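You operate a simulated robot arm through the tools that you are given. There is no shell and no other tool.

Carry out the task below with a simulated robot arm. There is one attempt and no reset: what you move stays moved.

## Task
Feed the cable end with the white sleeve into the gland, tighten the nut and shut the terminal box.
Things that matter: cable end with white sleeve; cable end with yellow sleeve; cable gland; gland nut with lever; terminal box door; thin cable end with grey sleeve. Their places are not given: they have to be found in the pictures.

Only the result counts: the job must be done as asked and must still hold three seconds after the hand-in. Knocking over, shifting, dropping, spilling or breaking anything else fails it.

## Robot
A 7-joint arm with a two-finger parallel gripper, fixed in place. Base frame: the origin is on the floor under the middle of its stand, x ahead of it, y to its left, z up; the work surface is at about z = 0.85. Units: m, rad, N and s.
It reaches about 1.372 m from its shoulder. Its first joint turns from -2.601 to 2.601 rad. Payload 3.43 kg.
The TCP is the grasp point between the finger pads, 0.03 m short of the fingertips. In the tool frame z runs along the fingers and y along their closing line. Largest opening 0.094 m; finger width 0.028, thickness 0.01; the body of the gripper, 0.05 by 0.096 m, starts 0.055 m behind the TCP.
Orientation is that of the tool frame in the base frame, as [roll, pitch, yaw] about the fixed x, y, z axes, in that order (R = Rz(yaw) Ry(pitch) Rx(roll)). With the fingers straight down and closing along the base's y, the tool's x points along the base's -x, its y along +y and its z along -z.

## Interface
- The arm moves only by the tool jog_arm. Its argument "series" is a list of rows, each a list of 7 numbers: the opening, from 0 (shut) to 1 (fully open), then the shift along the base's x, y, z in mm, then the turn, a rotation vector about the base's x, y, z in rad. In form: [[gripper, x, y, z, rx, ry, rz], ...]. A call has 1 to 20 rows; each row is the pose to reach, as a shift and turn from the pose commanded when the call began. A row lasts 0.2 s, in which the tool goes at most 0.05 m and 0.15 rad; a call with a longer step from one row to the next is refused whole, and so is a gripper value outside its range. Where a pose cannot be reached the arm comes as near as it can. A force on the tool above 60 N (or 10 N above the force at the start of the call, whichever is more), or a blocked arm, ends the call early, and 0.2 s more pass. The fingers move at their own pace (about 0.045 m/s each) and stop on an object; they squeeze with about 37 N. The grip force told is the motor's: it shows also when the fingers shut on nothing. Time passes only in rows, and 0.2 s behind the last, so rows that repeat a pose let the fingers close. It gives the time, the measured TCP pose, the force on the tool (base axes), the opening and the grip force at its end, in the units of the frame above (readings bear some noise), with the torque about the TCP (base axes, N m) and any sound that the robot's microphone picked up.
- Cameras (640 x 400 px; columns grow to the right, rows downward): "scene" is fixed at [0.4004, 0.4997, 1.4655]; the picture's right is [0.25, -0.97, 0.00], its down [-0.70, -0.18, -0.70] and it looks along [0.67, 0.17, -0.72] (base axes); focal length 228 px, centre (320, 200). "wrist" rides on the gripper at [0.076, 0.014, -0.102] in the tool frame; the picture's right is [-0.18, 0.98, 0.00], its down [-0.75, -0.14, -0.64] and it looks along [-0.63, -0.12, 0.77] (tool axes); focal length 243 px, centre (320, 200).
- snapshot(camera): a new picture of that camera. No time passes.
- probe_pixels(camera, pixels): for up to 12 pixels [column, row] of the newest picture of that camera ("zoom" is the newest enlarged one), the place [x, y, z] in the base frame of the surface seen there, good to about 0.002 m. No time passes.
- enlarge(camera, box): a new picture of the part [left, top, right, bottom] of that camera's present view, enlarged. No time passes.
- hand_in(): hands the job in; it is judged then, once.

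Leave the gripper open and the arm clear of the work at the hand-in unless told otherwise.

The tools are called after ">>>" by a JSON object that holds its "name" and its "arguments". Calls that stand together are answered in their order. jog_arm: Moves the arm, as the interface text tells. Its arguments: {"type":"object","properties":{"series":{"type":"array"}},"required":["series"]} The other tools are called the same way: snapshot (camera) takes a picture; probe_pixels (camera, pixels) gives the place of the surface under pixels of a picture; enlarge (camera, box) takes an enlarged picture of a part of a camera's view; hand_in () hands the job in.

At the start:

```text
t: 0.0
ee_pos: [0.8572, 0.4908, 1.2329]
tool_rot: [-3.141, 0.0, 3.14]
force: [-0.1, 0.0, 0.1]
ft_torque: [0.0, 0.0, 0.02]
opening: 0.094
grasp_force: 0.2
```

scene: 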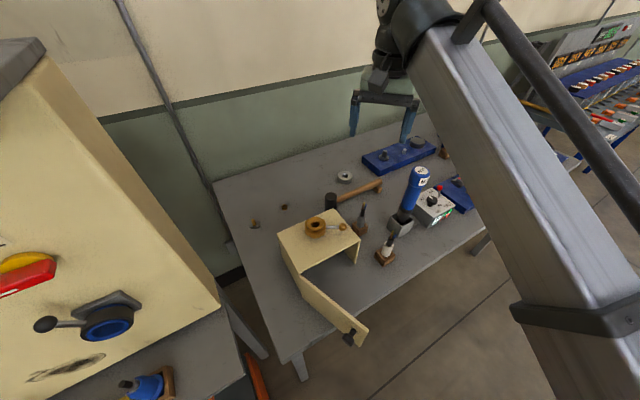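
wrist: 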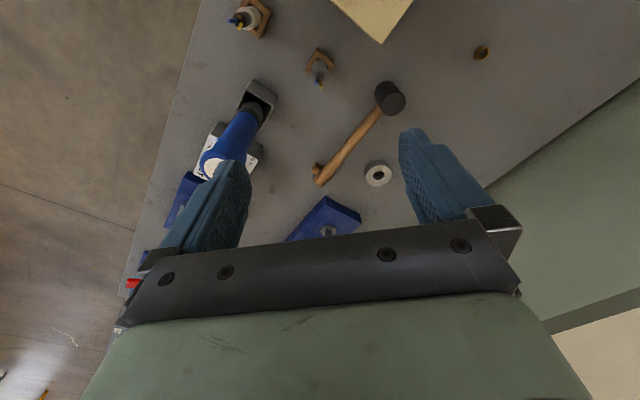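

The scene shows a cream terminal box on the table (about 320,240), with a brass gland on top, an open door at about (335,305), and cable ends in stands nearby. I'll enlarge these areas to see them better.

>>> {"name": "enlarge", "arguments": {"camera": "scene", "box": [260, 180, 420, 280]}}

>>> {"name": "enlarge", "arguments": {"camera": "wrist", "box": [200, 0, 360, 100]}}

```text
4.00 times, centred on (340, 230) of scene
```

zoom: 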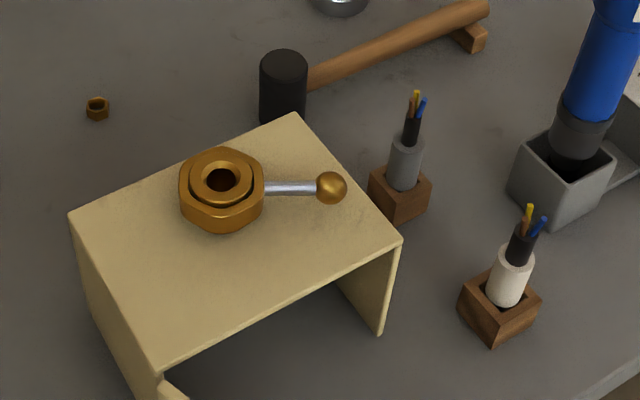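

```text
4.00 times, centred on (280, 50) of wrist
```

zoom: 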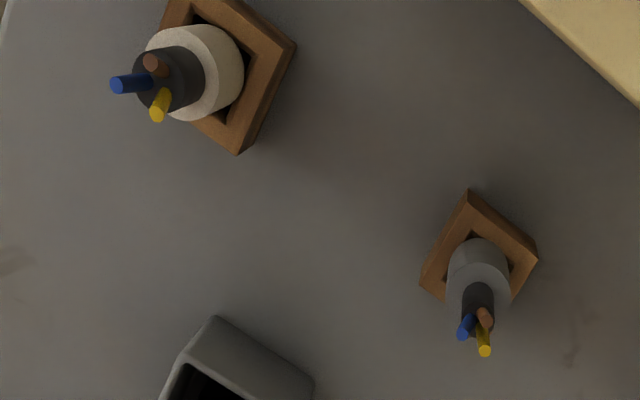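

White-sleeved end stands in a wooden block at scene (386,250), and the thin grey one at (361,220). I'll probe the key points of the box, gland, lever and cable ends.

>>> {"name": "enlarge", "arguments": {"camera": "scene", "box": [260, 180, 420, 280]}}

>>> {"name": "probe_pixels", "arguments": {"camera": "zoom", "pixels": [[222, 178], [190, 185], [258, 180], [290, 188], [331, 187], [75, 215], [294, 115], [400, 240], [158, 370], [382, 332], [220, 225], [221, 150]]}}

>>> {"name": "probe_pixels", "arguments": {"camera": "zoom", "pixels": [[510, 275], [515, 250], [522, 235], [528, 210], [543, 222], [490, 340], [462, 295], [540, 298], [500, 300], [405, 155], [404, 185], [412, 128]]}}

>>> {"name": "enlarge", "arguments": {"camera": "scene", "box": [260, 250, 420, 350]}}

```text
4.00 times, centred on (340, 230) of scene
```

zoom: 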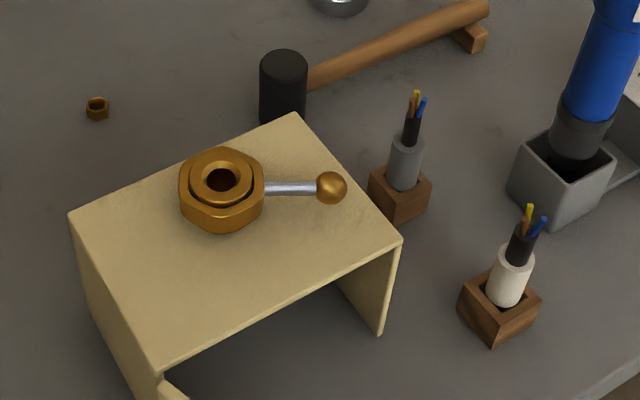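

```text
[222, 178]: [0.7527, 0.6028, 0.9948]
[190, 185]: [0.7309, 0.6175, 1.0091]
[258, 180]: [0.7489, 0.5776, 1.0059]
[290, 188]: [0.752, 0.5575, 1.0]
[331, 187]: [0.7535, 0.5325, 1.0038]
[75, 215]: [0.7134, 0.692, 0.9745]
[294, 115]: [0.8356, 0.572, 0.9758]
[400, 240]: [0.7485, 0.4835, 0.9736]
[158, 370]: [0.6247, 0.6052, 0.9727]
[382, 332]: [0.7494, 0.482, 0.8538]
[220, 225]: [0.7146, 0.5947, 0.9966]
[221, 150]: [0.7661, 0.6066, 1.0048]
```

```text
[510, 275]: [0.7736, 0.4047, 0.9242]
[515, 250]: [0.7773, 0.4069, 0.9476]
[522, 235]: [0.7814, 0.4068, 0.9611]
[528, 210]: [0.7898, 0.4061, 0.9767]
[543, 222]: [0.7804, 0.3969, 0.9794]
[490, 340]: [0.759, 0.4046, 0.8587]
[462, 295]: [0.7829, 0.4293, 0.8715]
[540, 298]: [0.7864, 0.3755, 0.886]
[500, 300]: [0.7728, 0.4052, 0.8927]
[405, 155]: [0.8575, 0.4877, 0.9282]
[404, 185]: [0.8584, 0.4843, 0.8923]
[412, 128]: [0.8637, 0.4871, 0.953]
```

```text
4.00 times, centred on (340, 300) of scene
```

zoom: 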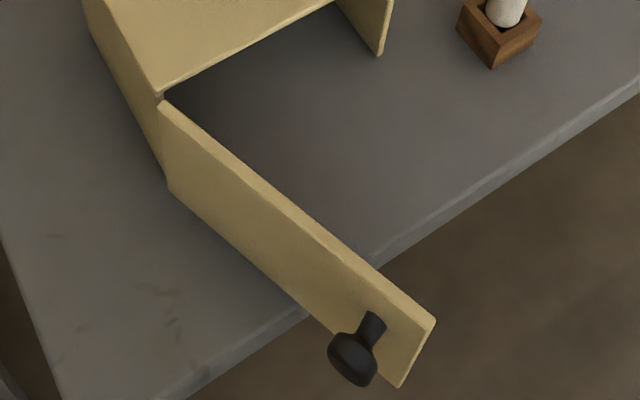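

Box top corners are found (z about 0.975). Now I'll probe the door and its black knob in this enlarged view.

>>> {"name": "probe_pixels", "arguments": {"camera": "zoom", "pixels": [[163, 105], [170, 190], [432, 320], [402, 384], [355, 355], [375, 325], [250, 220], [350, 310], [300, 225], [383, 50], [160, 90], [410, 345]]}}

>>> {"name": "snapshot", "arguments": {"camera": "scene"}}

```text
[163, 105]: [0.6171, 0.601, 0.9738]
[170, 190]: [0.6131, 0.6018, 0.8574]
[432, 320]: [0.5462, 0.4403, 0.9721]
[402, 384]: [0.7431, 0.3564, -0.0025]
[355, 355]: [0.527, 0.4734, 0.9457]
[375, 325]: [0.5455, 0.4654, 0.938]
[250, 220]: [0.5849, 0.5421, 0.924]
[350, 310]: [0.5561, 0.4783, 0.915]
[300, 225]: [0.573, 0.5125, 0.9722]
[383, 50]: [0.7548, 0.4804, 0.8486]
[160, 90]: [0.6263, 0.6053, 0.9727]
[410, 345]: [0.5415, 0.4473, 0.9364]
```

```text
taken
```

scene: 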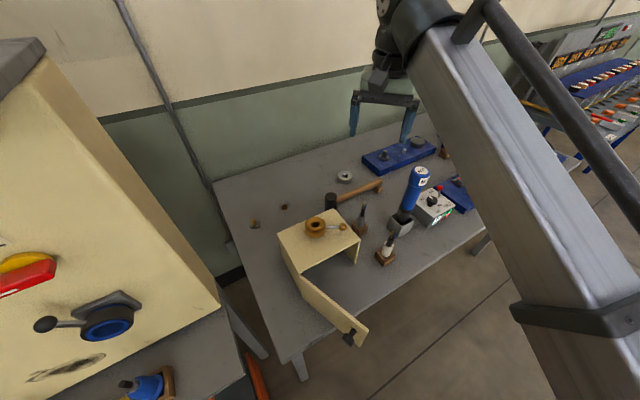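

The door hinges at about (0.618,0.602) and its free edge is at (0.546,0.440), so it swings shut counter-clockwise from above. Next I'll look for the yellow-sleeved cable, probably behind the arm near scene (445,150), and check the gripper for a camera body.

>>> {"name": "enlarge", "arguments": {"camera": "scene", "box": [380, 120, 500, 195]}}

>>> {"name": "enlarge", "arguments": {"camera": "scene", "box": [320, 0, 480, 150]}}

>>> {"name": "enlarge", "arguments": {"camera": "scene", "box": [370, 220, 410, 270]}}

>>> {"name": "enlarge", "arguments": {"camera": "scene", "box": [290, 200, 360, 244]}}

```text
5.33 times, centred on (440, 158) of scene
```

zoom: 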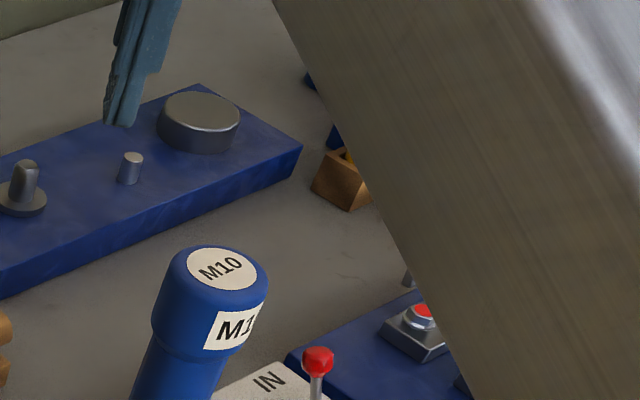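

```text
2.67 times, centred on (400, 75) of scene
```

zoom: 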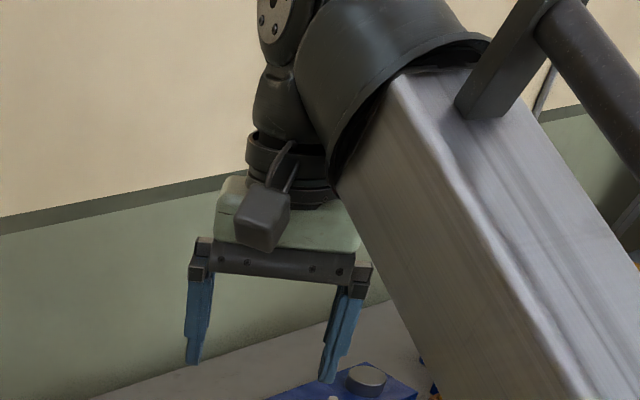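

```text
8.00 times, centred on (390, 245) of scene
```

zoom: 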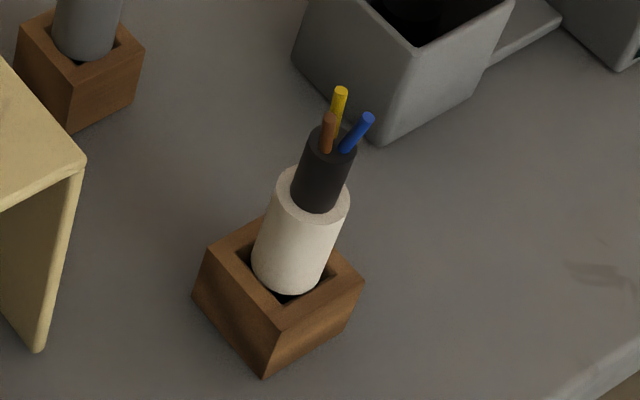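

```text
9.09 times, centred on (325, 222) of scene
```

zoom: 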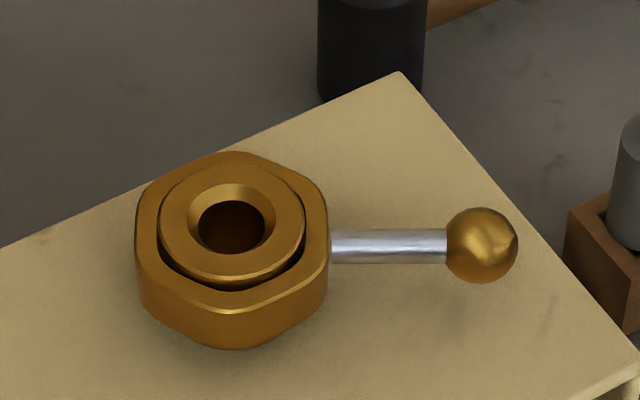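

The gripper has a camera housing on one side, so I must keep it clear. I'll move the wrist camera nearer for a close look at the white-sleeved end, staying above everything (TCP to about (0.664,0.427,1.06)).

>>> {"name": "jog_arm", "arguments": {"series": [[1, -33, -11, -29, 0, 0, 0], [1, -66, -22, -58, 0, 0, 0], [1, -99, -33, -87, 0, 0, 0], [1, -132, -44, -116, 0, 0, 0], [1, -165, -55, -145, 0, 0, 0], [1, -193, -64, -174, 0, 0, 0]]}}

>>> {"name": "snapshot", "arguments": {"camera": "wrist"}}

>>> {"name": "snapshot", "arguments": {"camera": "scene"}}

```text
t: 1.4
ee_pos: [0.6625, 0.4281, 1.0582]
tool_rot: [3.141, 0.001, 3.14]
force: [-0.2, -0.7, -0.5]
ft_torque: [-0.01, -0.01, 0.01]
opening: 0.0939
grasp_force: 0.0
```

```text
taken
```

wrist: 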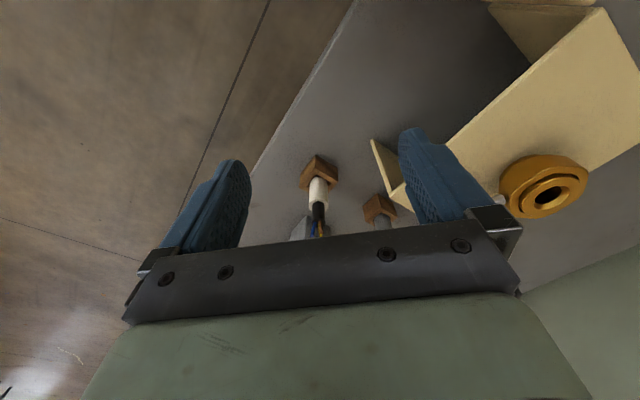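

```text
taken
```

scene: 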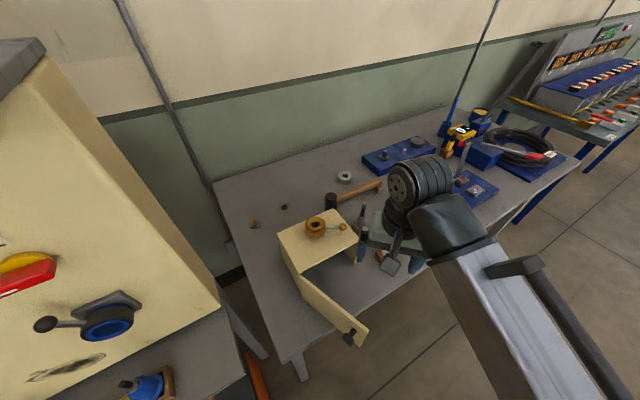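

The white-sleeved end is at wrist (318,190), upside down in the picture. I'll enlarge it and the gland, and look at the far end of the bench for the yellow one.

>>> {"name": "enlarge", "arguments": {"camera": "wrist", "box": [280, 140, 400, 240]}}

>>> {"name": "enlarge", "arguments": {"camera": "wrist", "box": [480, 130, 620, 230]}}

>>> {"name": "enlarge", "arguments": {"camera": "scene", "box": [420, 90, 580, 200]}}

```text
4.00 times, centred on (340, 190) of wrist
```

zoom: 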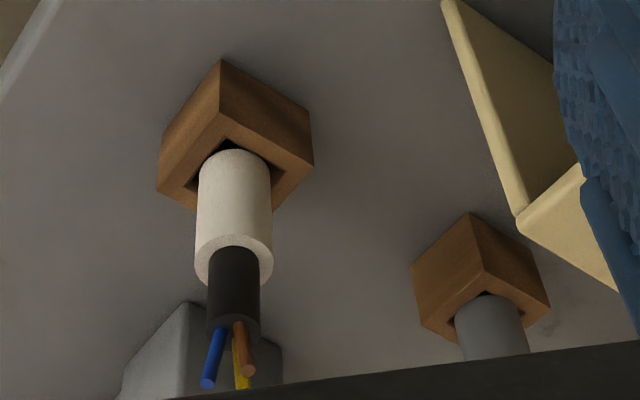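

```text
4.00 times, centred on (550, 180) of wrist
```

zoom: 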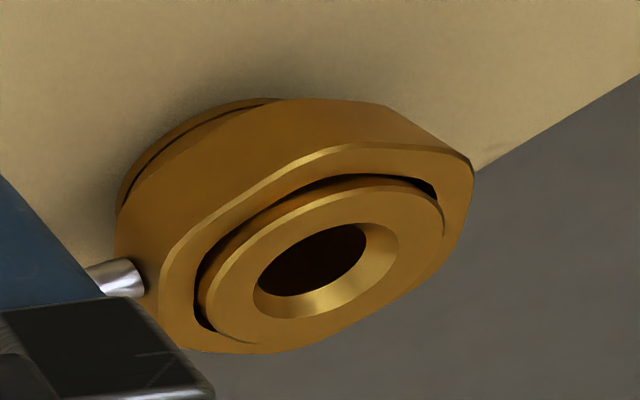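

```text
3.64 times, centred on (500, 145) of scene
```

zoom: 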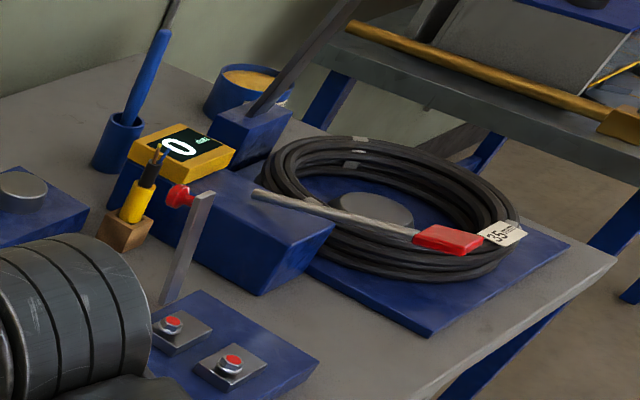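

The yellow-sleeved one is far down the bench, so it's out of the way. In the wrist view, the white cable has a dark jacket and coloured wires above the sleeve, and the gland has a chamfered hole narrower than the sleeve. I'll probe the cable from this view.

>>> {"name": "enlarge", "arguments": {"camera": "wrist", "box": [280, 140, 400, 240]}}

>>> {"name": "probe_pixels", "arguments": {"camera": "zoom", "pixels": [[234, 170], [234, 200], [234, 235], [234, 252], [234, 285], [234, 312], [202, 330], [222, 330], [246, 365], [207, 382], [218, 120], [290, 190]]}}

>>> {"name": "probe_pixels", "arguments": {"camera": "zoom", "pixels": [[200, 220], [268, 220], [213, 290], [257, 290], [165, 185], [310, 150], [270, 180], [480, 320], [465, 250], [205, 380], [243, 385], [245, 372]]}}

```text
4.00 times, centred on (340, 190) of wrist
```

zoom: 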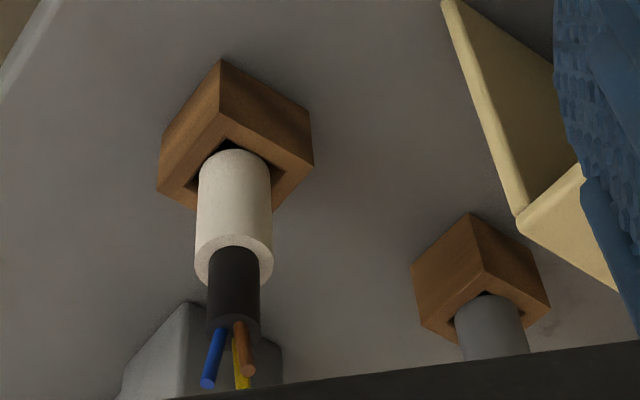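

```text
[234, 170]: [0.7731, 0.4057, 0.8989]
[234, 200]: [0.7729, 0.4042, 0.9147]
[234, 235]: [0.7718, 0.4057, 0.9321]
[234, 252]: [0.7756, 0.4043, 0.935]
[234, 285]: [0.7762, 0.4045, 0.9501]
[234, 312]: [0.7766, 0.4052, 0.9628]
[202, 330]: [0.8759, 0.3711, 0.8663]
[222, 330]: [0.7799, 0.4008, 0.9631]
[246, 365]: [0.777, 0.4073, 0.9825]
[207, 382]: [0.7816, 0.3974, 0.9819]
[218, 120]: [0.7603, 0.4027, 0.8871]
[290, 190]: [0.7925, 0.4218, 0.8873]
```

```text
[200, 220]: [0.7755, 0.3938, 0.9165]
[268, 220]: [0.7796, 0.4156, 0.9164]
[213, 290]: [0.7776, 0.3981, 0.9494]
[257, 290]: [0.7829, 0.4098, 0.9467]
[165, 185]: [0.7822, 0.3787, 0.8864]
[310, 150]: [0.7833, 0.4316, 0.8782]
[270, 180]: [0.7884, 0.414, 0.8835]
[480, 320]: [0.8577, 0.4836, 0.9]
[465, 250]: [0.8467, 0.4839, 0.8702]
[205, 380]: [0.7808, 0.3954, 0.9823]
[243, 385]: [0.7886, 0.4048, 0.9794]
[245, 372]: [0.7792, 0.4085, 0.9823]
```

The white cable's axis is at about (0.7845, 0.405): the block top is at z 0.887, the sleeve ends at 0.935, the jacket at 0.965 and the wires at 0.983. Only the thinner jacket will fit the gland hole, so the end will probably need to be flipped, which calls for a side grip with horizontal fingers. First I'll move to free space in front of the bench and roll the hand -150° about vertical, so the camera ends up on top when I tilt the fingers horizontal.

>>> {"name": "jog_arm", "arguments": {"series": [[1, -4, -9, 15, 0, 0, -0.145], [1, -8, -18, 30, 0, 0, -0.29], [1, -12, -27, 45, 0, 0, -0.435], [1, -16, -36, 60, 0, 0, -0.58], [1, -20, -45, 75, 0, 0, -0.725], [1, -24, -54, 90, 0, 0, -0.87], [1, -28, -63, 91, 0, 0, -1.015], [1, -32, -72, 91, 0, 0, -1.16], [1, -36, -81, 91, 0, 0, -1.305], [1, -40, -90, 91, 0, 0, -1.45], [1, -44, -99, 91, 0, 0, -1.595], [1, -48, -108, 91, 0, 0, -1.74], [1, -52, -117, 91, 0, 0, -1.885], [1, -56, -126, 91, 0, 0, -2.03], [1, -60, -135, 91, 0, 0, -2.175], [1, -62, -144, 91, 0, 0, -2.32], [1, -64, -153, 91, 0, 0, -2.465], [1, -64, -157, 91, 0, 0, -2.61], [1, -64, -157, 91, 0, 0, -2.618]]}}

>>> {"name": "snapshot", "arguments": {"camera": "scene"}}

>>> {"name": "snapshot", "arguments": {"camera": "wrist"}}

```text
t: 5.4
ee_pos: [0.6256, 0.2569, 1.1183]
tool_rot: [3.134, -0.032, 0.548]
force: [-0.2, -0.1, -0.3]
ft_torque: [0.0, -0.02, -0.01]
opening: 0.0942
grasp_force: 0.0
out of reach, approached as far as the arm can: row 6, 7, 8, 9, 10, 11, 12, 13, 14, 15, 16, 17, 18, 19
```

```text
taken
```

scene: 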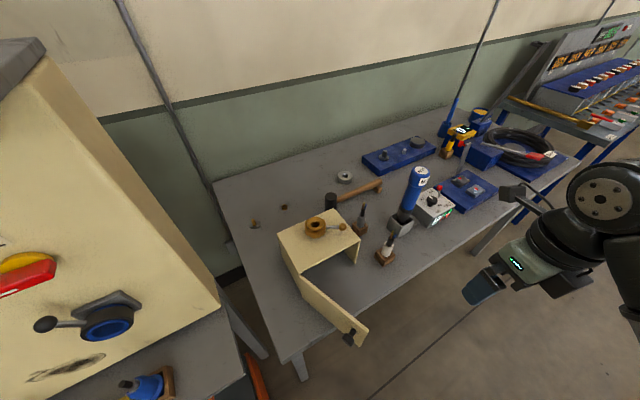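

```text
taken
```

wrist: 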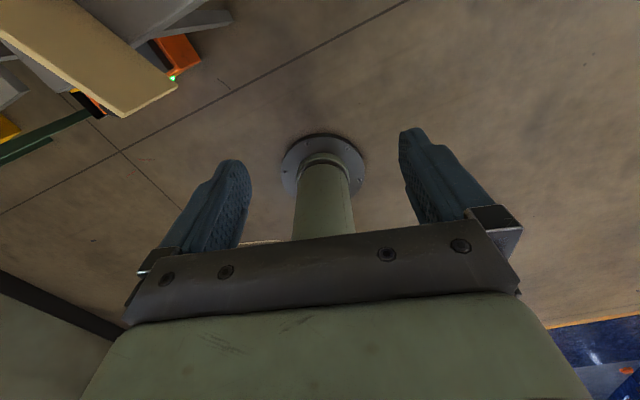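

The roll worked, but the arm got too folded that close to its base and stopped a little short (TCP at (0.626,0.257,1.118)). I'll move outward to about (0.72,0.33,1.15), then tilt the fingers up to horizontal plus 8°, pointing along azimuth 30°.

>>> {"name": "jog_arm", "arguments": {"series": [[1, 30, 25, 10, 0, 0, 0], [1, 60, 50, 20, 0, 0, 0], [1, 94, 73, 32, 0, 0, 0], [1, 94, 73, 32, 0.0713, -0.1234, 0], [1, 94, 73, 32, 0.1425, -0.2468, 0], [1, 94, 73, 32, 0.2138, -0.3702, 0], [1, 94, 73, 32, 0.285, -0.4936, 0], [1, 94, 73, 32, 0.3563, -0.617, 0], [1, 94, 73, 32, 0.4275, -0.7404, 0], [1, 94, 73, 32, 0.4988, -0.8638, 0], [1, 94, 73, 32, 0.57, -0.9872, 0], [1, 94, 73, 32, 0.6413, -1.1106, 0], [1, 94, 73, 32, 0.7125, -1.234, 0], [1, 94, 73, 32, 0.7838, -1.3574, 0], [1, 94, 73, 32, 0.855, -1.481, 0], [1, 94, 73, 32, 0.855, -1.481, 0]]}}

>>> {"name": "snapshot", "arguments": {"camera": "scene"}}

>>> {"name": "snapshot", "arguments": {"camera": "wrist"}}

```text
t: 8.8
ee_pos: [0.7202, 0.3308, 1.1498]
tool_rot: [0.003, -1.43, -2.622]
force: [-0.3, 0.0, 0.0]
ft_torque: [0.01, 0.04, 0.02]
opening: 0.094
grasp_force: 0.1
out of reach, approached as far as the arm can: row 1, 2, 3, 4, 5, 6, 7, 8, 9, 10
```

```text
taken
```

scene: 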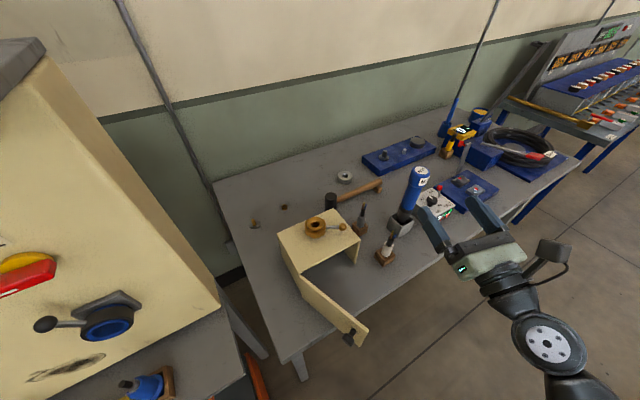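

```text
taken
```

wrist: 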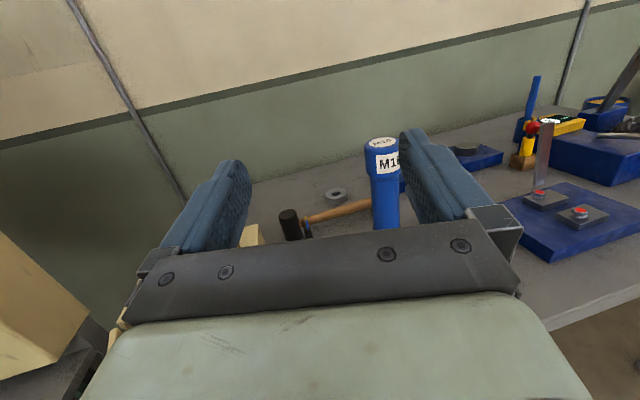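

The fingers are now nearly horizontal with the camera on top, at orientation (0.003,-1.43,-2.622). I'll descend to a pre-grasp point 10 cm behind the white cable at z 0.91, with the fingers part open.

>>> {"name": "jog_arm", "arguments": {"series": [[0.7, -6, 6, -40, 0, 0, 0.004], [0.7, -12, 12, -80, 0, 0, 0.004], [0.7, -18, 18, -120, 0, 0, 0.004], [0.7, -22, 24, -160, 0, 0, 0.004], [0.7, -22, 24, -200, 0, 0, 0.004], [0.7, -22, 24, -240, 0, 0, 0.004], [0.7, -22, 24, -240, 0, 0, 0.004]]}}

>>> {"name": "snapshot", "arguments": {"camera": "scene"}}

>>> {"name": "snapshot", "arguments": {"camera": "wrist"}}

>>> {"name": "enlarge", "arguments": {"camera": "scene", "box": [350, 210, 450, 290]}}

```text
t: 10.4
ee_pos: [0.707, 0.3395, 0.9137]
tool_rot: [0.021, -1.437, -2.617]
force: [0.8, 0.9, 0.6]
ft_torque: [-0.01, -0.04, -0.04]
opening: 0.0656
grasp_force: 0.1
out of reach, approached as far as the arm can: row 5, 6, 7
```

```text
taken
```

scene: 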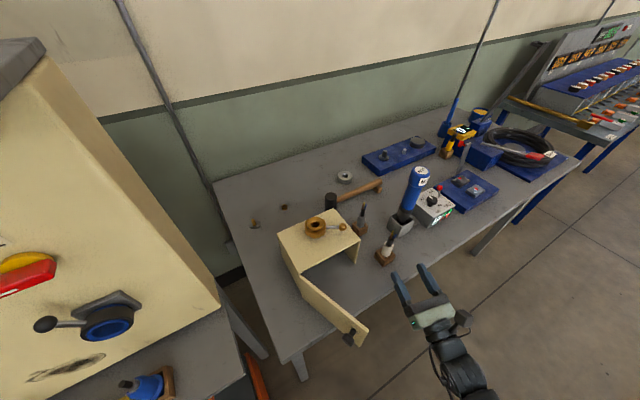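

```text
taken
```

wrist: 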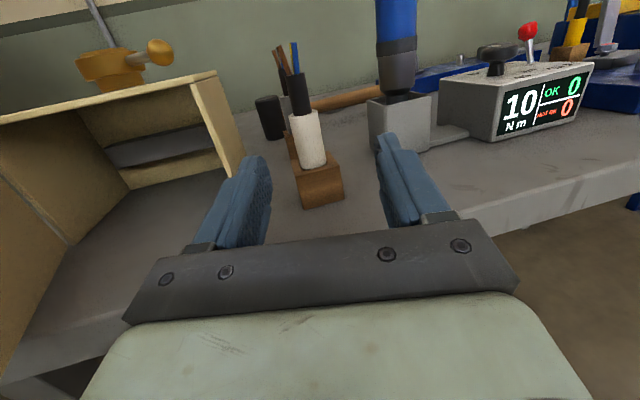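

```text
5.00 times, centred on (400, 250) of scene
```

zoom: 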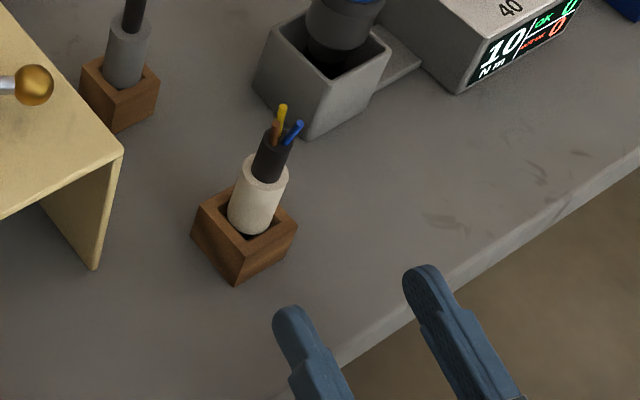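

The cable sits between the fingers in the wrist view (310,140). I'll advance halfway to about 5 cm behind it, fixing the small alignment error.

>>> {"name": "jog_arm", "arguments": {"series": [[0.7, 17, 20, -2, 0, 0, -0.01], [0.7, 34, 40, -4, 0, 0, -0.02], [0.7, 34, 40, -4, 0, 0, -0.02]]}}

>>> {"name": "snapshot", "arguments": {"camera": "wrist"}}

>>> {"name": "enlarge", "arguments": {"camera": "scene", "box": [350, 210, 450, 290]}}

```text
t: 11.2
ee_pos: [0.7526, 0.3591, 0.9166]
tool_rot: [0.036, -1.441, -2.637]
force: [0.0, 0.6, -0.3]
ft_torque: [-0.05, -0.01, -0.01]
opening: 0.0661
grasp_force: 0.0
out of reach, approached as far as the arm can: row 1, 2, 3
```

```text
taken
```

wrist: 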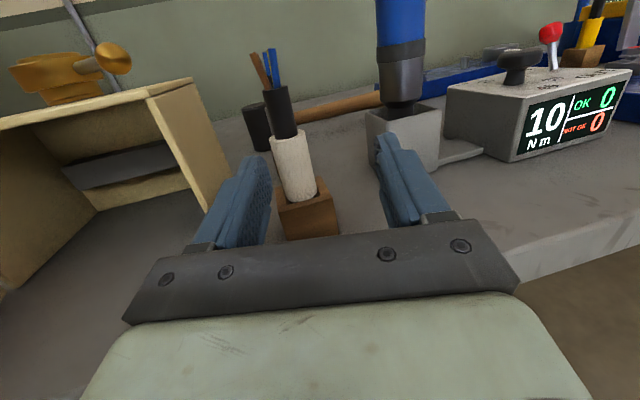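

```text
5.00 times, centred on (400, 250) of scene
```

zoom: 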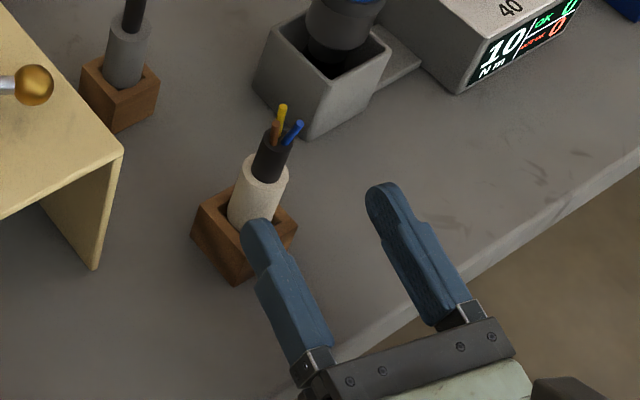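

The arm again stopped short, at (0.7526,0.3591,0.9166). A joint seems to be near its limit in this roll branch: the unreachable rows began once I rolled past about -0.87 rad. I'll back out the way I came and rise to the free spot at (0.72,0.33,1.15), so I can reach the same pose by rolling the other way.

>>> {"name": "jog_arm", "arguments": {"series": [[1, -23, -10, 0, 0, 0, 0], [1, -46, -20, 0, 0, 0, 0], [1, -46, -20, 40, 0, 0, 0], [1, -42, -23, 80, 0, 0, 0], [1, -38, -26, 120, 0, 0, 0], [1, -34, -29, 160, 0, 0, 0], [1, -33, -29, 200, 0, 0, 0], [1, -33, -29, 233, 0, 0, 0], [1, -33, -29, 233, 0, 0, 0]]}}

>>> {"name": "snapshot", "arguments": {"camera": "scene"}}

```text
t: 13.2
ee_pos: [0.7179, 0.3325, 1.1487]
tool_rot: [-0.117, -1.431, -2.514]
force: [0.3, 0.2, -0.1]
ft_torque: [-0.02, -0.03, 0.0]
opening: 0.0943
grasp_force: 0.0
out of reach, approached as far as the arm can: row 1, 2, 3
```

```text
taken
```

scene: 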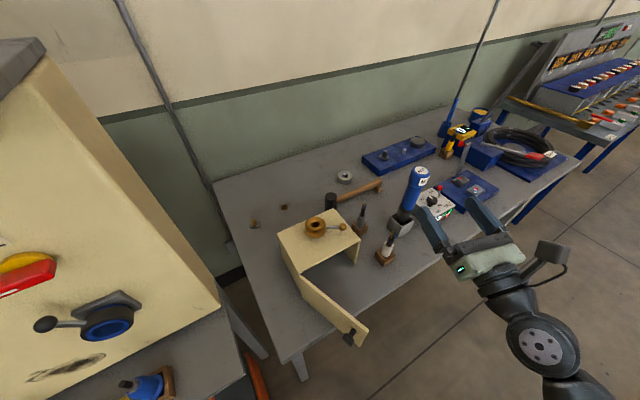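

The arm is back in free space. I'll roll the hand about its pointing direction the other way (negative about azimuth 30°), towards camera-down, and watch for reach warnings.

>>> {"name": "jog_arm", "arguments": {"series": [[1, 0, 0, 0, -0.129, -0.0745, 0], [1, 0, 0, 0, -0.258, -0.149, 0], [1, 0, 0, 0, -0.387, -0.2235, 0], [1, 0, 0, 0, -0.516, -0.298, 0], [1, 0, 0, 0, -0.645, -0.3725, 0], [1, 0, 0, 0, -0.774, -0.447, 0], [1, 0, 0, 0, -0.903, -0.5215, 0], [1, 0, 0, 0, -1.032, -0.596, 0], [1, 0, 0, 0, -1.161, -0.6705, 0], [1, 0, 0, 0, -1.29, -0.745, 0], [1, 0, 0, 0, -1.419, -0.8195, 0], [1, 0, 0, 0, -1.548, -0.894, 0], [1, 0, 0, 0, -1.677, -0.9685, 0], [1, 0, 0, 0, -1.806, -1.043, 0], [1, 0, 0, 0, -1.935, -1.1175, 0], [1, 0, 0, 0, -2.064, -1.192, 0], [1, 0, 0, 0, -2.193, -1.2665, 0], [1, 0, 0, 0, -2.322, -1.341, 0], [1, 0, 0, 0, -2.451, -1.4155, 0], [1, 0, 0, 0, -2.58, -1.49, 0]]}}

>>> {"name": "snapshot", "arguments": {"camera": "scene"}}

```text
t: 17.4
ee_pos: [0.7194, 0.3301, 1.1492]
tool_rot: [2.277, 1.362, 2.826]
force: [0.1, -0.7, 0.7]
ft_torque: [0.02, 0.0, 0.03]
opening: 0.094
grasp_force: 0.0
```

```text
taken
```

scene: 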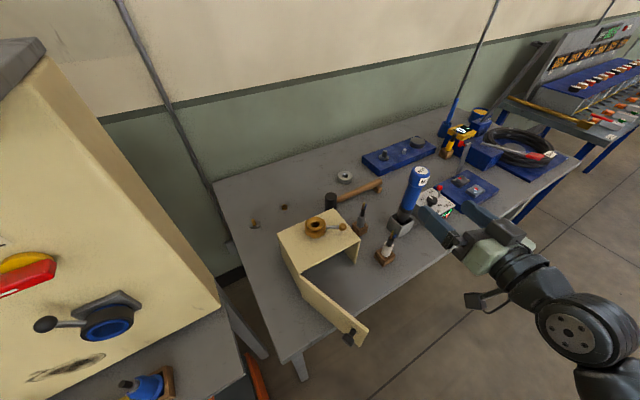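

No reach warnings. I'll continue rolling in the same direction to bring the camera back on top via the other branch.

>>> {"name": "jog_arm", "arguments": {"series": [[1, 0, 0, 0, -0.129, -0.0745, 0], [1, 0, 0, 0, -0.258, -0.149, 0], [1, 0, 0, 0, -0.387, -0.2235, 0], [1, 0, 0, 0, -0.516, -0.298, 0], [1, 0, 0, 0, -0.645, -0.3725, 0], [1, 0, 0, 0, -0.774, -0.447, 0], [1, 0, 0, 0, -0.903, -0.5215, 0], [1, 0, 0, 0, -1.032, -0.596, 0], [1, 0, 0, 0, -1.161, -0.6705, 0], [1, 0, 0, 0, -1.29, -0.745, 0], [1, 0, 0, 0, -1.419, -0.8195, 0], [1, 0, 0, 0, -1.548, -0.894, 0], [1, 0, 0, 0, -1.677, -0.9685, 0], [1, 0, 0, 0, -1.806, -1.043, 0], [1, 0, 0, 0, -1.935, -1.1175, 0], [1, 0, 0, 0, -2.064, -1.192, 0], [1, 0, 0, 0, -2.193, -1.2665, 0], [1, 0, 0, 0, -2.322, -1.341, 0], [1, 0, 0, 0, -2.451, -1.4155, 0], [1, 0, 0, 0, -2.58, -1.49, 0]]}}

>>> {"name": "snapshot", "arguments": {"camera": "scene"}}

```text
t: 21.6
ee_pos: [0.719, 0.3311, 1.1492]
tool_rot: [-1.193, -1.22, -1.462]
force: [-0.5, 0.2, 0.1]
ft_torque: [-0.01, 0.0, 0.03]
opening: 0.0939
grasp_force: 0.1
```

```text
taken
```

scene: 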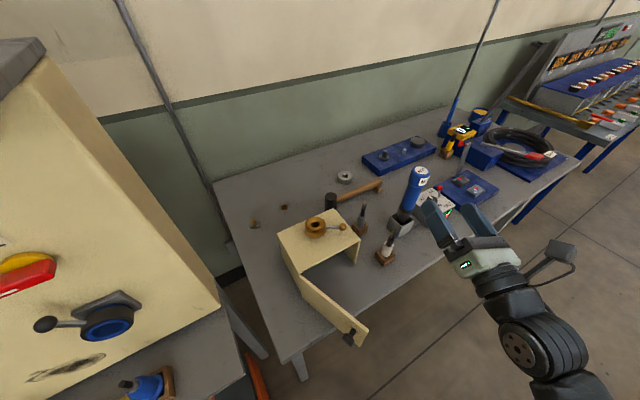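

The camera is coming back on top with no warnings. I'll finish the last 0.33 rad to the exact target orientation, then descend to the pre-grasp point (0.698,0.355,0.912).

>>> {"name": "jog_arm", "arguments": {"series": [[1, 0, 0, 0, -0.1, -0.06, 0.005], [1, 0, 0, 0, -0.2, -0.12, 0.01], [1, 0, 0, 0, -0.28, -0.165, 0.014], [0.7, -7, 8, -40, -0.28, -0.165, 0.014], [0.7, -14, 16, -80, -0.28, -0.165, 0.014], [0.7, -21, 24, -120, -0.28, -0.165, 0.014], [0.7, -21, 24, -160, -0.28, -0.165, 0.014], [0.7, -21, 24, -200, -0.28, -0.165, 0.014], [0.7, -21, 24, -237, -0.28, -0.165, 0.014], [0.7, -21, 24, -237, -0.28, -0.165, 0.014]]}}

>>> {"name": "snapshot", "arguments": {"camera": "scene"}}

>>> {"name": "snapshot", "arguments": {"camera": "wrist"}}

```text
t: 23.8
ee_pos: [0.698, 0.3523, 0.9123]
tool_rot: [-0.006, -1.431, -2.603]
force: [0.5, 0.0, -0.9]
ft_torque: [-0.04, -0.01, -0.02]
opening: 0.0659
grasp_force: 0.2
out of reach, approached as far as the arm can: row 1, 2, 3, 4
```

```text
taken
```

scene: 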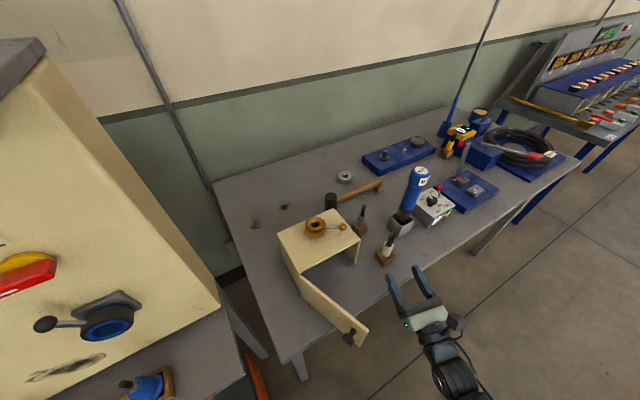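

```text
taken
```

wrist: 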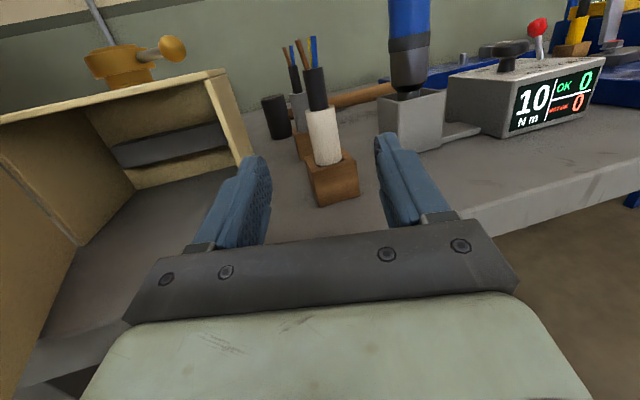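

Now the pre-grasp point is reached cleanly at (0.698,0.352,0.912). The cable shows at wrist (322,140), nicely centred. I'll advance 6 cm and check.

>>> {"name": "jog_arm", "arguments": {"series": [[0.7, 17, 11, -1, 0, 0, 0], [0.7, 35, 21, -1, 0, 0, 0], [0.7, 52, 32, -1, 0, 0, 0], [0.7, 52, 32, -1, 0, 0, 0]]}}

>>> {"name": "snapshot", "arguments": {"camera": "wrist"}}

>>> {"name": "enlarge", "arguments": {"camera": "scene", "box": [350, 210, 450, 290]}}

```text
t: 24.8
ee_pos: [0.7517, 0.3833, 0.9101]
tool_rot: [-0.007, -1.434, -2.602]
force: [0.8, -0.3, -0.6]
ft_torque: [0.02, 0.04, -0.01]
opening: 0.0659
grasp_force: 0.0
```

```text
taken
```

wrist: 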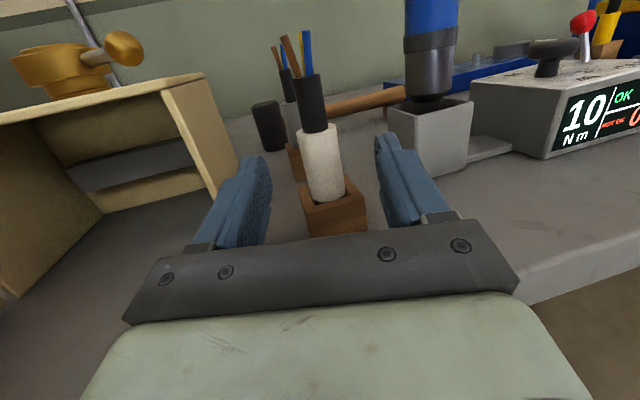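

```text
5.00 times, centred on (400, 250) of scene
```

zoom: 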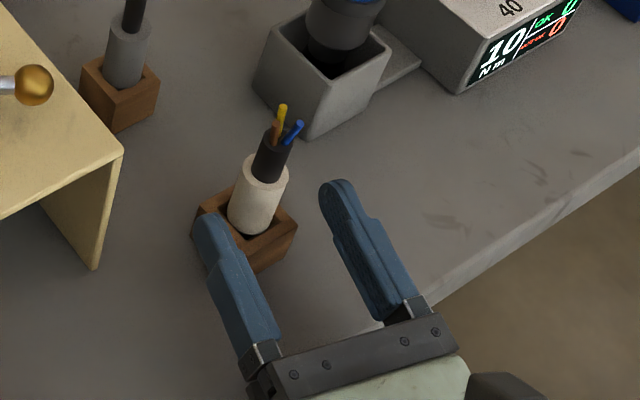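

The cable is between the fingers with clearance above the block. I'll go the last 4 cm so the TCP is at the cable axis, still open, and check.

>>> {"name": "jog_arm", "arguments": {"series": [[0.7, 11, 7, 0, 0, 0, 0], [0.7, 22, 14, 0, 0, 0, 0], [0.7, 32, 21, 0, 0, 0, 0], [0.7, 32, 21, 0, 0, 0, 0]]}}

>>> {"name": "snapshot", "arguments": {"camera": "wrist"}}

>>> {"name": "enlarge", "arguments": {"camera": "scene", "box": [350, 210, 450, 290]}}

```text
t: 25.8
ee_pos: [0.7852, 0.4026, 0.9112]
tool_rot: [-0.007, -1.434, -2.602]
force: [1.0, -0.9, -0.1]
ft_torque: [0.0, 0.0, 0.0]
opening: 0.0658
grasp_force: 0.0
out of reach, approached as far as the arm can: row 1, 2, 3, 4
```

```text
taken
```

wrist: 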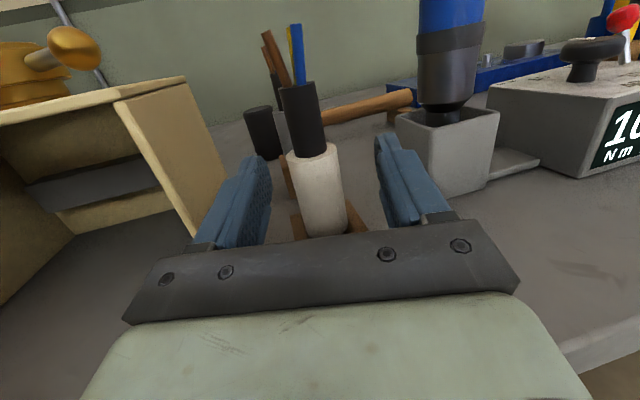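

```text
5.00 times, centred on (400, 250) of scene
```

zoom: 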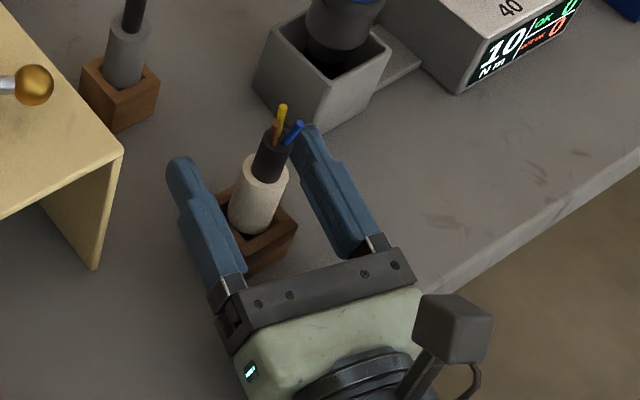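

The TCP is at (0.7852,0.4026,0.911), about 2 mm to the right of the cable axis. I'll nudge left and close on the sleeve.

>>> {"name": "jog_arm", "arguments": {"series": [[0.7, -1, 2, 0, 0, 0, 0], [0.3, -1, 2, 0, 0, 0, 0], [0, -1, 2, 0, 0, 0, 0], [0, -1, 2, 0, 0, 0, 0], [0, -1, 2, 0, 0, 0, 0], [0, -1, 2, 0, 0, 0, 0]]}}

>>> {"name": "snapshot", "arguments": {"camera": "wrist"}}

>>> {"name": "enlarge", "arguments": {"camera": "scene", "box": [350, 210, 450, 290]}}

```text
t: 27.2
ee_pos: [0.784, 0.4033, 0.9108]
tool_rot: [-0.005, -1.433, -2.603]
force: [-2.2, 3.2, -0.3]
ft_torque: [0.08, 0.03, 0.02]
opening: 0.0279
grasp_force: 37.4
```

```text
taken
```

wrist: 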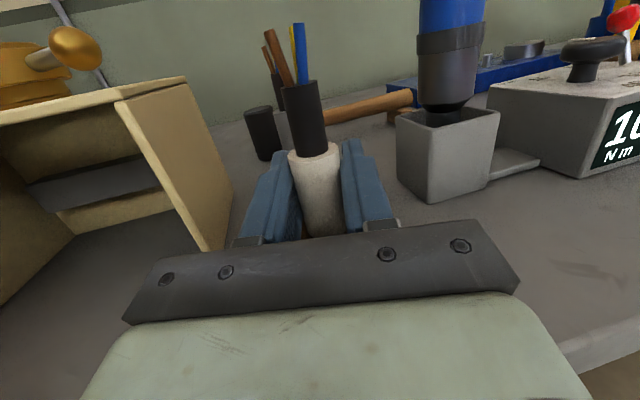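

```text
5.00 times, centred on (400, 250) of scene
```

zoom: 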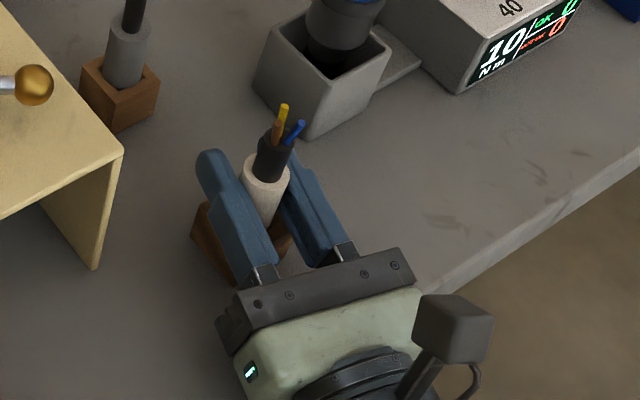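

Gripped: the opening reads 0.0279 at 37 N, so the sleeve is about 28 mm. I'll lift straight up gently by 12 cm and check that the block stays on the bench.

>>> {"name": "jog_arm", "arguments": {"series": [[0, -1, 0, 10, 0, 0, 0], [0, -1, 0, 20, 0, 0, 0], [0, -1, 0, 35, 0, 0, 0], [0, -1, 0, 50, 0, 0, 0], [0, -1, 0, 70, 0, 0, 0], [0, -1, 0, 95, 0, 0, 0], [0, -1, 0, 120, 0, 0, 0], [0, -1, 0, 120, 0, 0, 0]]}}

>>> {"name": "snapshot", "arguments": {"camera": "scene"}}

>>> {"name": "enlarge", "arguments": {"camera": "scene", "box": [360, 180, 460, 260]}}

>>> {"name": "snapshot", "arguments": {"camera": "wrist"}}

```text
t: 29.0
ee_pos: [0.7834, 0.405, 1.0331]
tool_rot: [0.001, -1.431, -2.621]
force: [0.8, 0.2, -1.3]
ft_torque: [0.0, 0.0, 0.01]
opening: 0.028
grasp_force: 36.9
```

```text
taken
```

scene: 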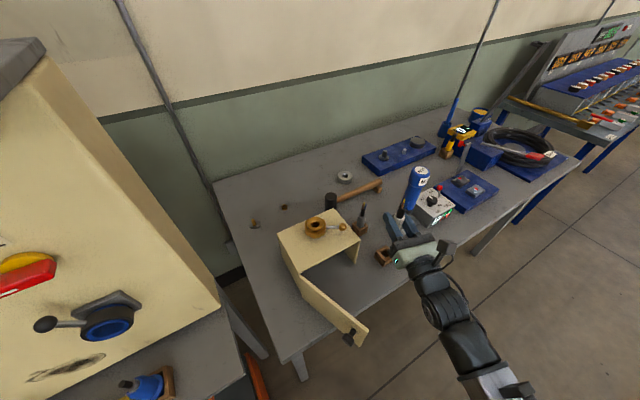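

```text
5.00 times, centred on (410, 220) of scene
```

zoom: 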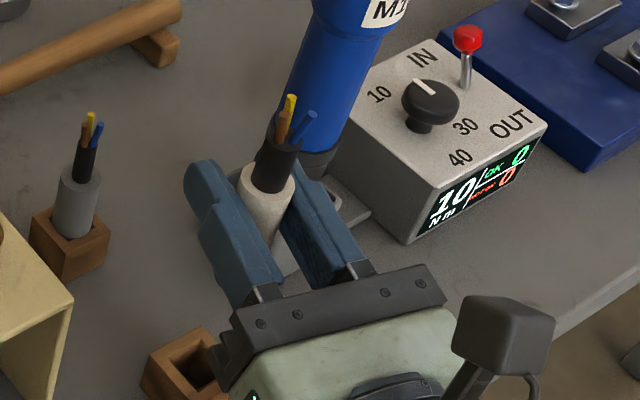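

```text
taken
```

wrist: 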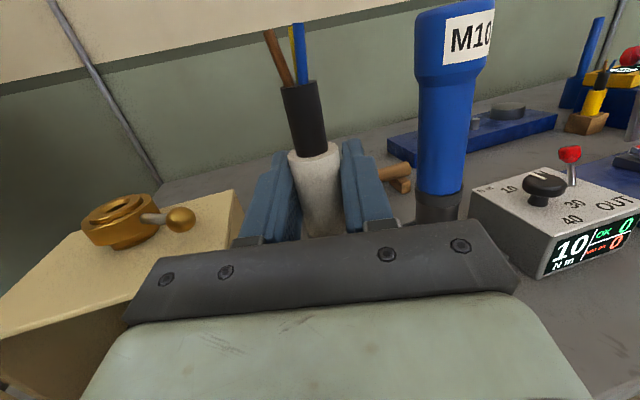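

Lifted cleanly: the block stayed at zoom (190,375) and the force is normal. I'll back away from the blue M10 driver to free space, then turn the cable 90° about the finger direction to look at its other end with the scene camera.

>>> {"name": "jog_arm", "arguments": {"series": [[0, -20, -12, 20, 0, 0, 0], [0, -40, -25, 50, 0, 0, 0], [0, -60, -40, 85, 0, 0, 0], [0, -75, -55, 115, 0, 0, 0], [0, -83, -65, 137, 0, 0, 0], [0, -83, -65, 137, 0.124, 0.0715, 0], [0, -83, -65, 137, 0.248, 0.143, 0], [0, -83, -65, 137, 0.372, 0.2145, 0], [0, -83, -65, 137, 0.496, 0.286, 0], [0, -83, -65, 137, 0.62, 0.3575, 0], [0, -83, -65, 137, 0.744, 0.429, 0], [0, -83, -65, 137, 0.868, 0.5005, 0], [0, -83, -65, 137, 0.992, 0.572, 0], [0, -83, -65, 137, 1.116, 0.6435, 0], [0, -83, -65, 137, 1.24, 0.715, 0], [0, -83, -65, 137, 1.36, 0.785, 0], [0, -83, -65, 137, 1.36, 0.785, 0]]}}

>>> {"name": "snapshot", "arguments": {"camera": "scene"}}

>>> {"name": "enlarge", "arguments": {"camera": "scene", "box": [400, 170, 560, 280]}}

```text
t: 32.6
ee_pos: [0.7262, 0.2859, 1.154]
tool_rot: [-1.553, 0.001, -1.118]
force: [-0.3, -0.9, -1.6]
ft_torque: [0.01, -0.02, 0.02]
opening: 0.028
grasp_force: 36.9
out of reach, approached as far as the arm can: row 3, 7, 8, 9, 10, 11, 12, 13, 14, 15, 16, 17
```

```text
taken
```

scene: 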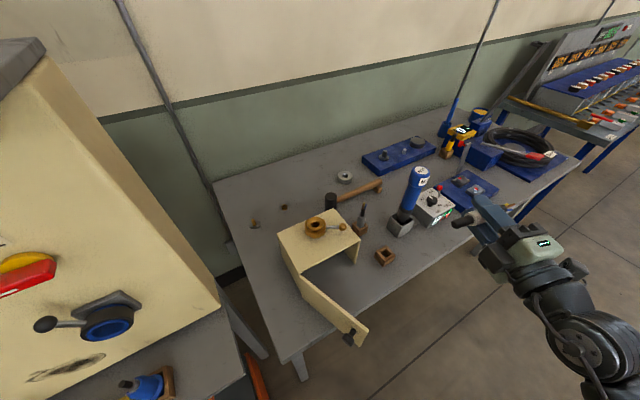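

```text
3.64 times, centred on (480, 225) of scene
```

zoom: 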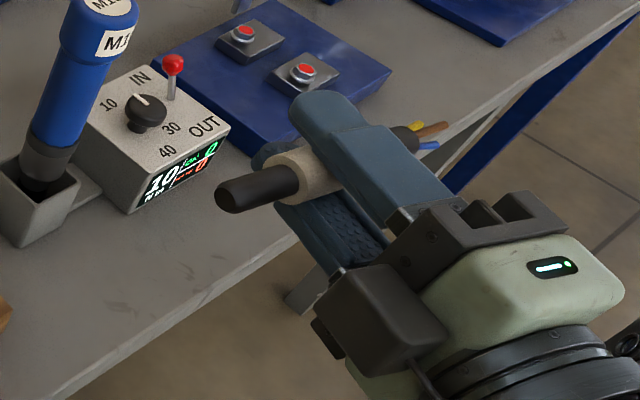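

The other end is visible: a plain black tail with a tapered tip sticks out below the sleeve at zoom (245,190), and the coloured wires are on the opposite end. I need the exact sizes of both ends, so I'll enlarge further and probe.

>>> {"name": "enlarge", "arguments": {"camera": "scene", "box": [444, 195, 524, 245]}}

>>> {"name": "probe_pixels", "arguments": {"camera": "zoom", "pixels": [[85, 215], [110, 200], [150, 190], [190, 178], [215, 165], [240, 160], [270, 150], [60, 215]]}}

>>> {"name": "snapshot", "arguments": {"camera": "wrist"}}

```text
8.00 times, centred on (484, 220) of scene
```

zoom: 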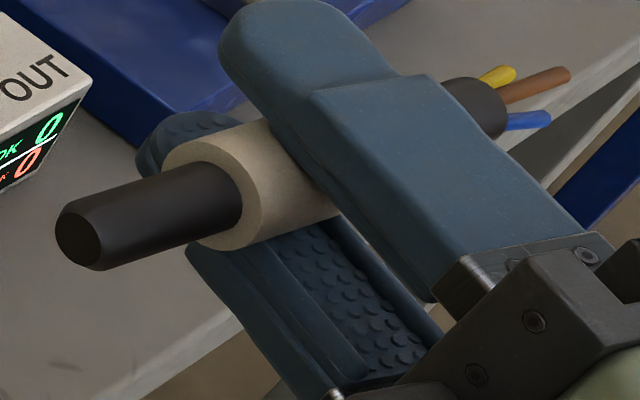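

```text
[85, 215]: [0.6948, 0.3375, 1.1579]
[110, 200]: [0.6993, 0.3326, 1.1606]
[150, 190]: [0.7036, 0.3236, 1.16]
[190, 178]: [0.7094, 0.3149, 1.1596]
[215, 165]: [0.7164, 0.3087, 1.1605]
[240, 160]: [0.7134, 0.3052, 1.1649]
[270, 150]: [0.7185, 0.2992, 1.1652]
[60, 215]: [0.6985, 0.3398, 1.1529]
```

```text
taken
```

wrist: 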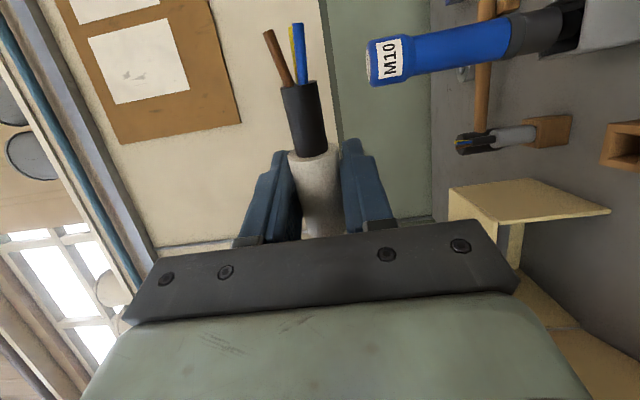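

The tail is about 37 mm long with a deliberate lead-in taper on its tip. I'll measure the wire end in the wrist view to compare diameters.

>>> {"name": "enlarge", "arguments": {"camera": "wrist", "box": [240, 10, 400, 110]}}

>>> {"name": "enlarge", "arguments": {"camera": "wrist", "box": [240, 70, 400, 250]}}

>>> {"name": "probe_pixels", "arguments": {"camera": "wrist", "pixels": [[303, 100], [303, 90], [305, 130], [308, 145], [315, 165], [316, 190], [292, 120], [318, 118], [299, 60], [320, 215]]}}

```text
4.00 times, centred on (320, 60) of wrist
```

zoom: 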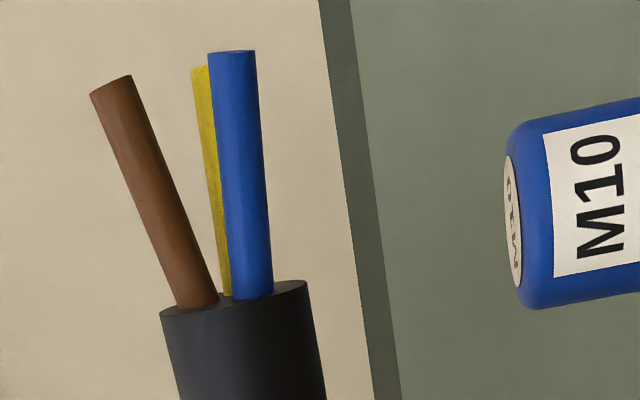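

```text
2.22 times, centred on (320, 160) of wrist
```

zoom: 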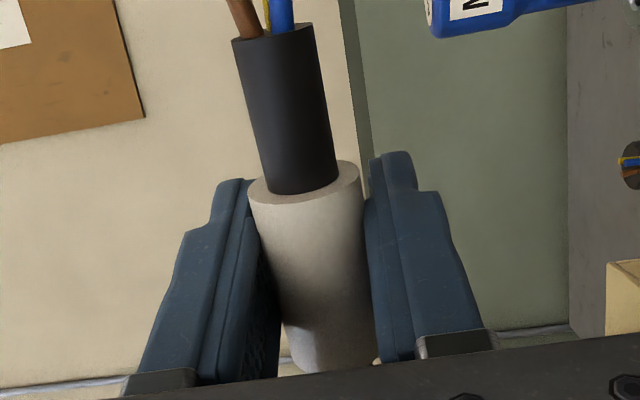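

```text
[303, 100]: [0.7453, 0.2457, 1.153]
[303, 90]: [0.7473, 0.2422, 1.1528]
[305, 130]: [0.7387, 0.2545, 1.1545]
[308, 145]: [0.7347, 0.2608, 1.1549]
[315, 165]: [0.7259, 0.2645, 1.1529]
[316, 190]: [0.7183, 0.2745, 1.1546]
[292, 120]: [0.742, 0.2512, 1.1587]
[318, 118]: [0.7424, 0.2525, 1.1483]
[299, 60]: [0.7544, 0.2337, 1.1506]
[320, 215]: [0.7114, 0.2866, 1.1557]
```

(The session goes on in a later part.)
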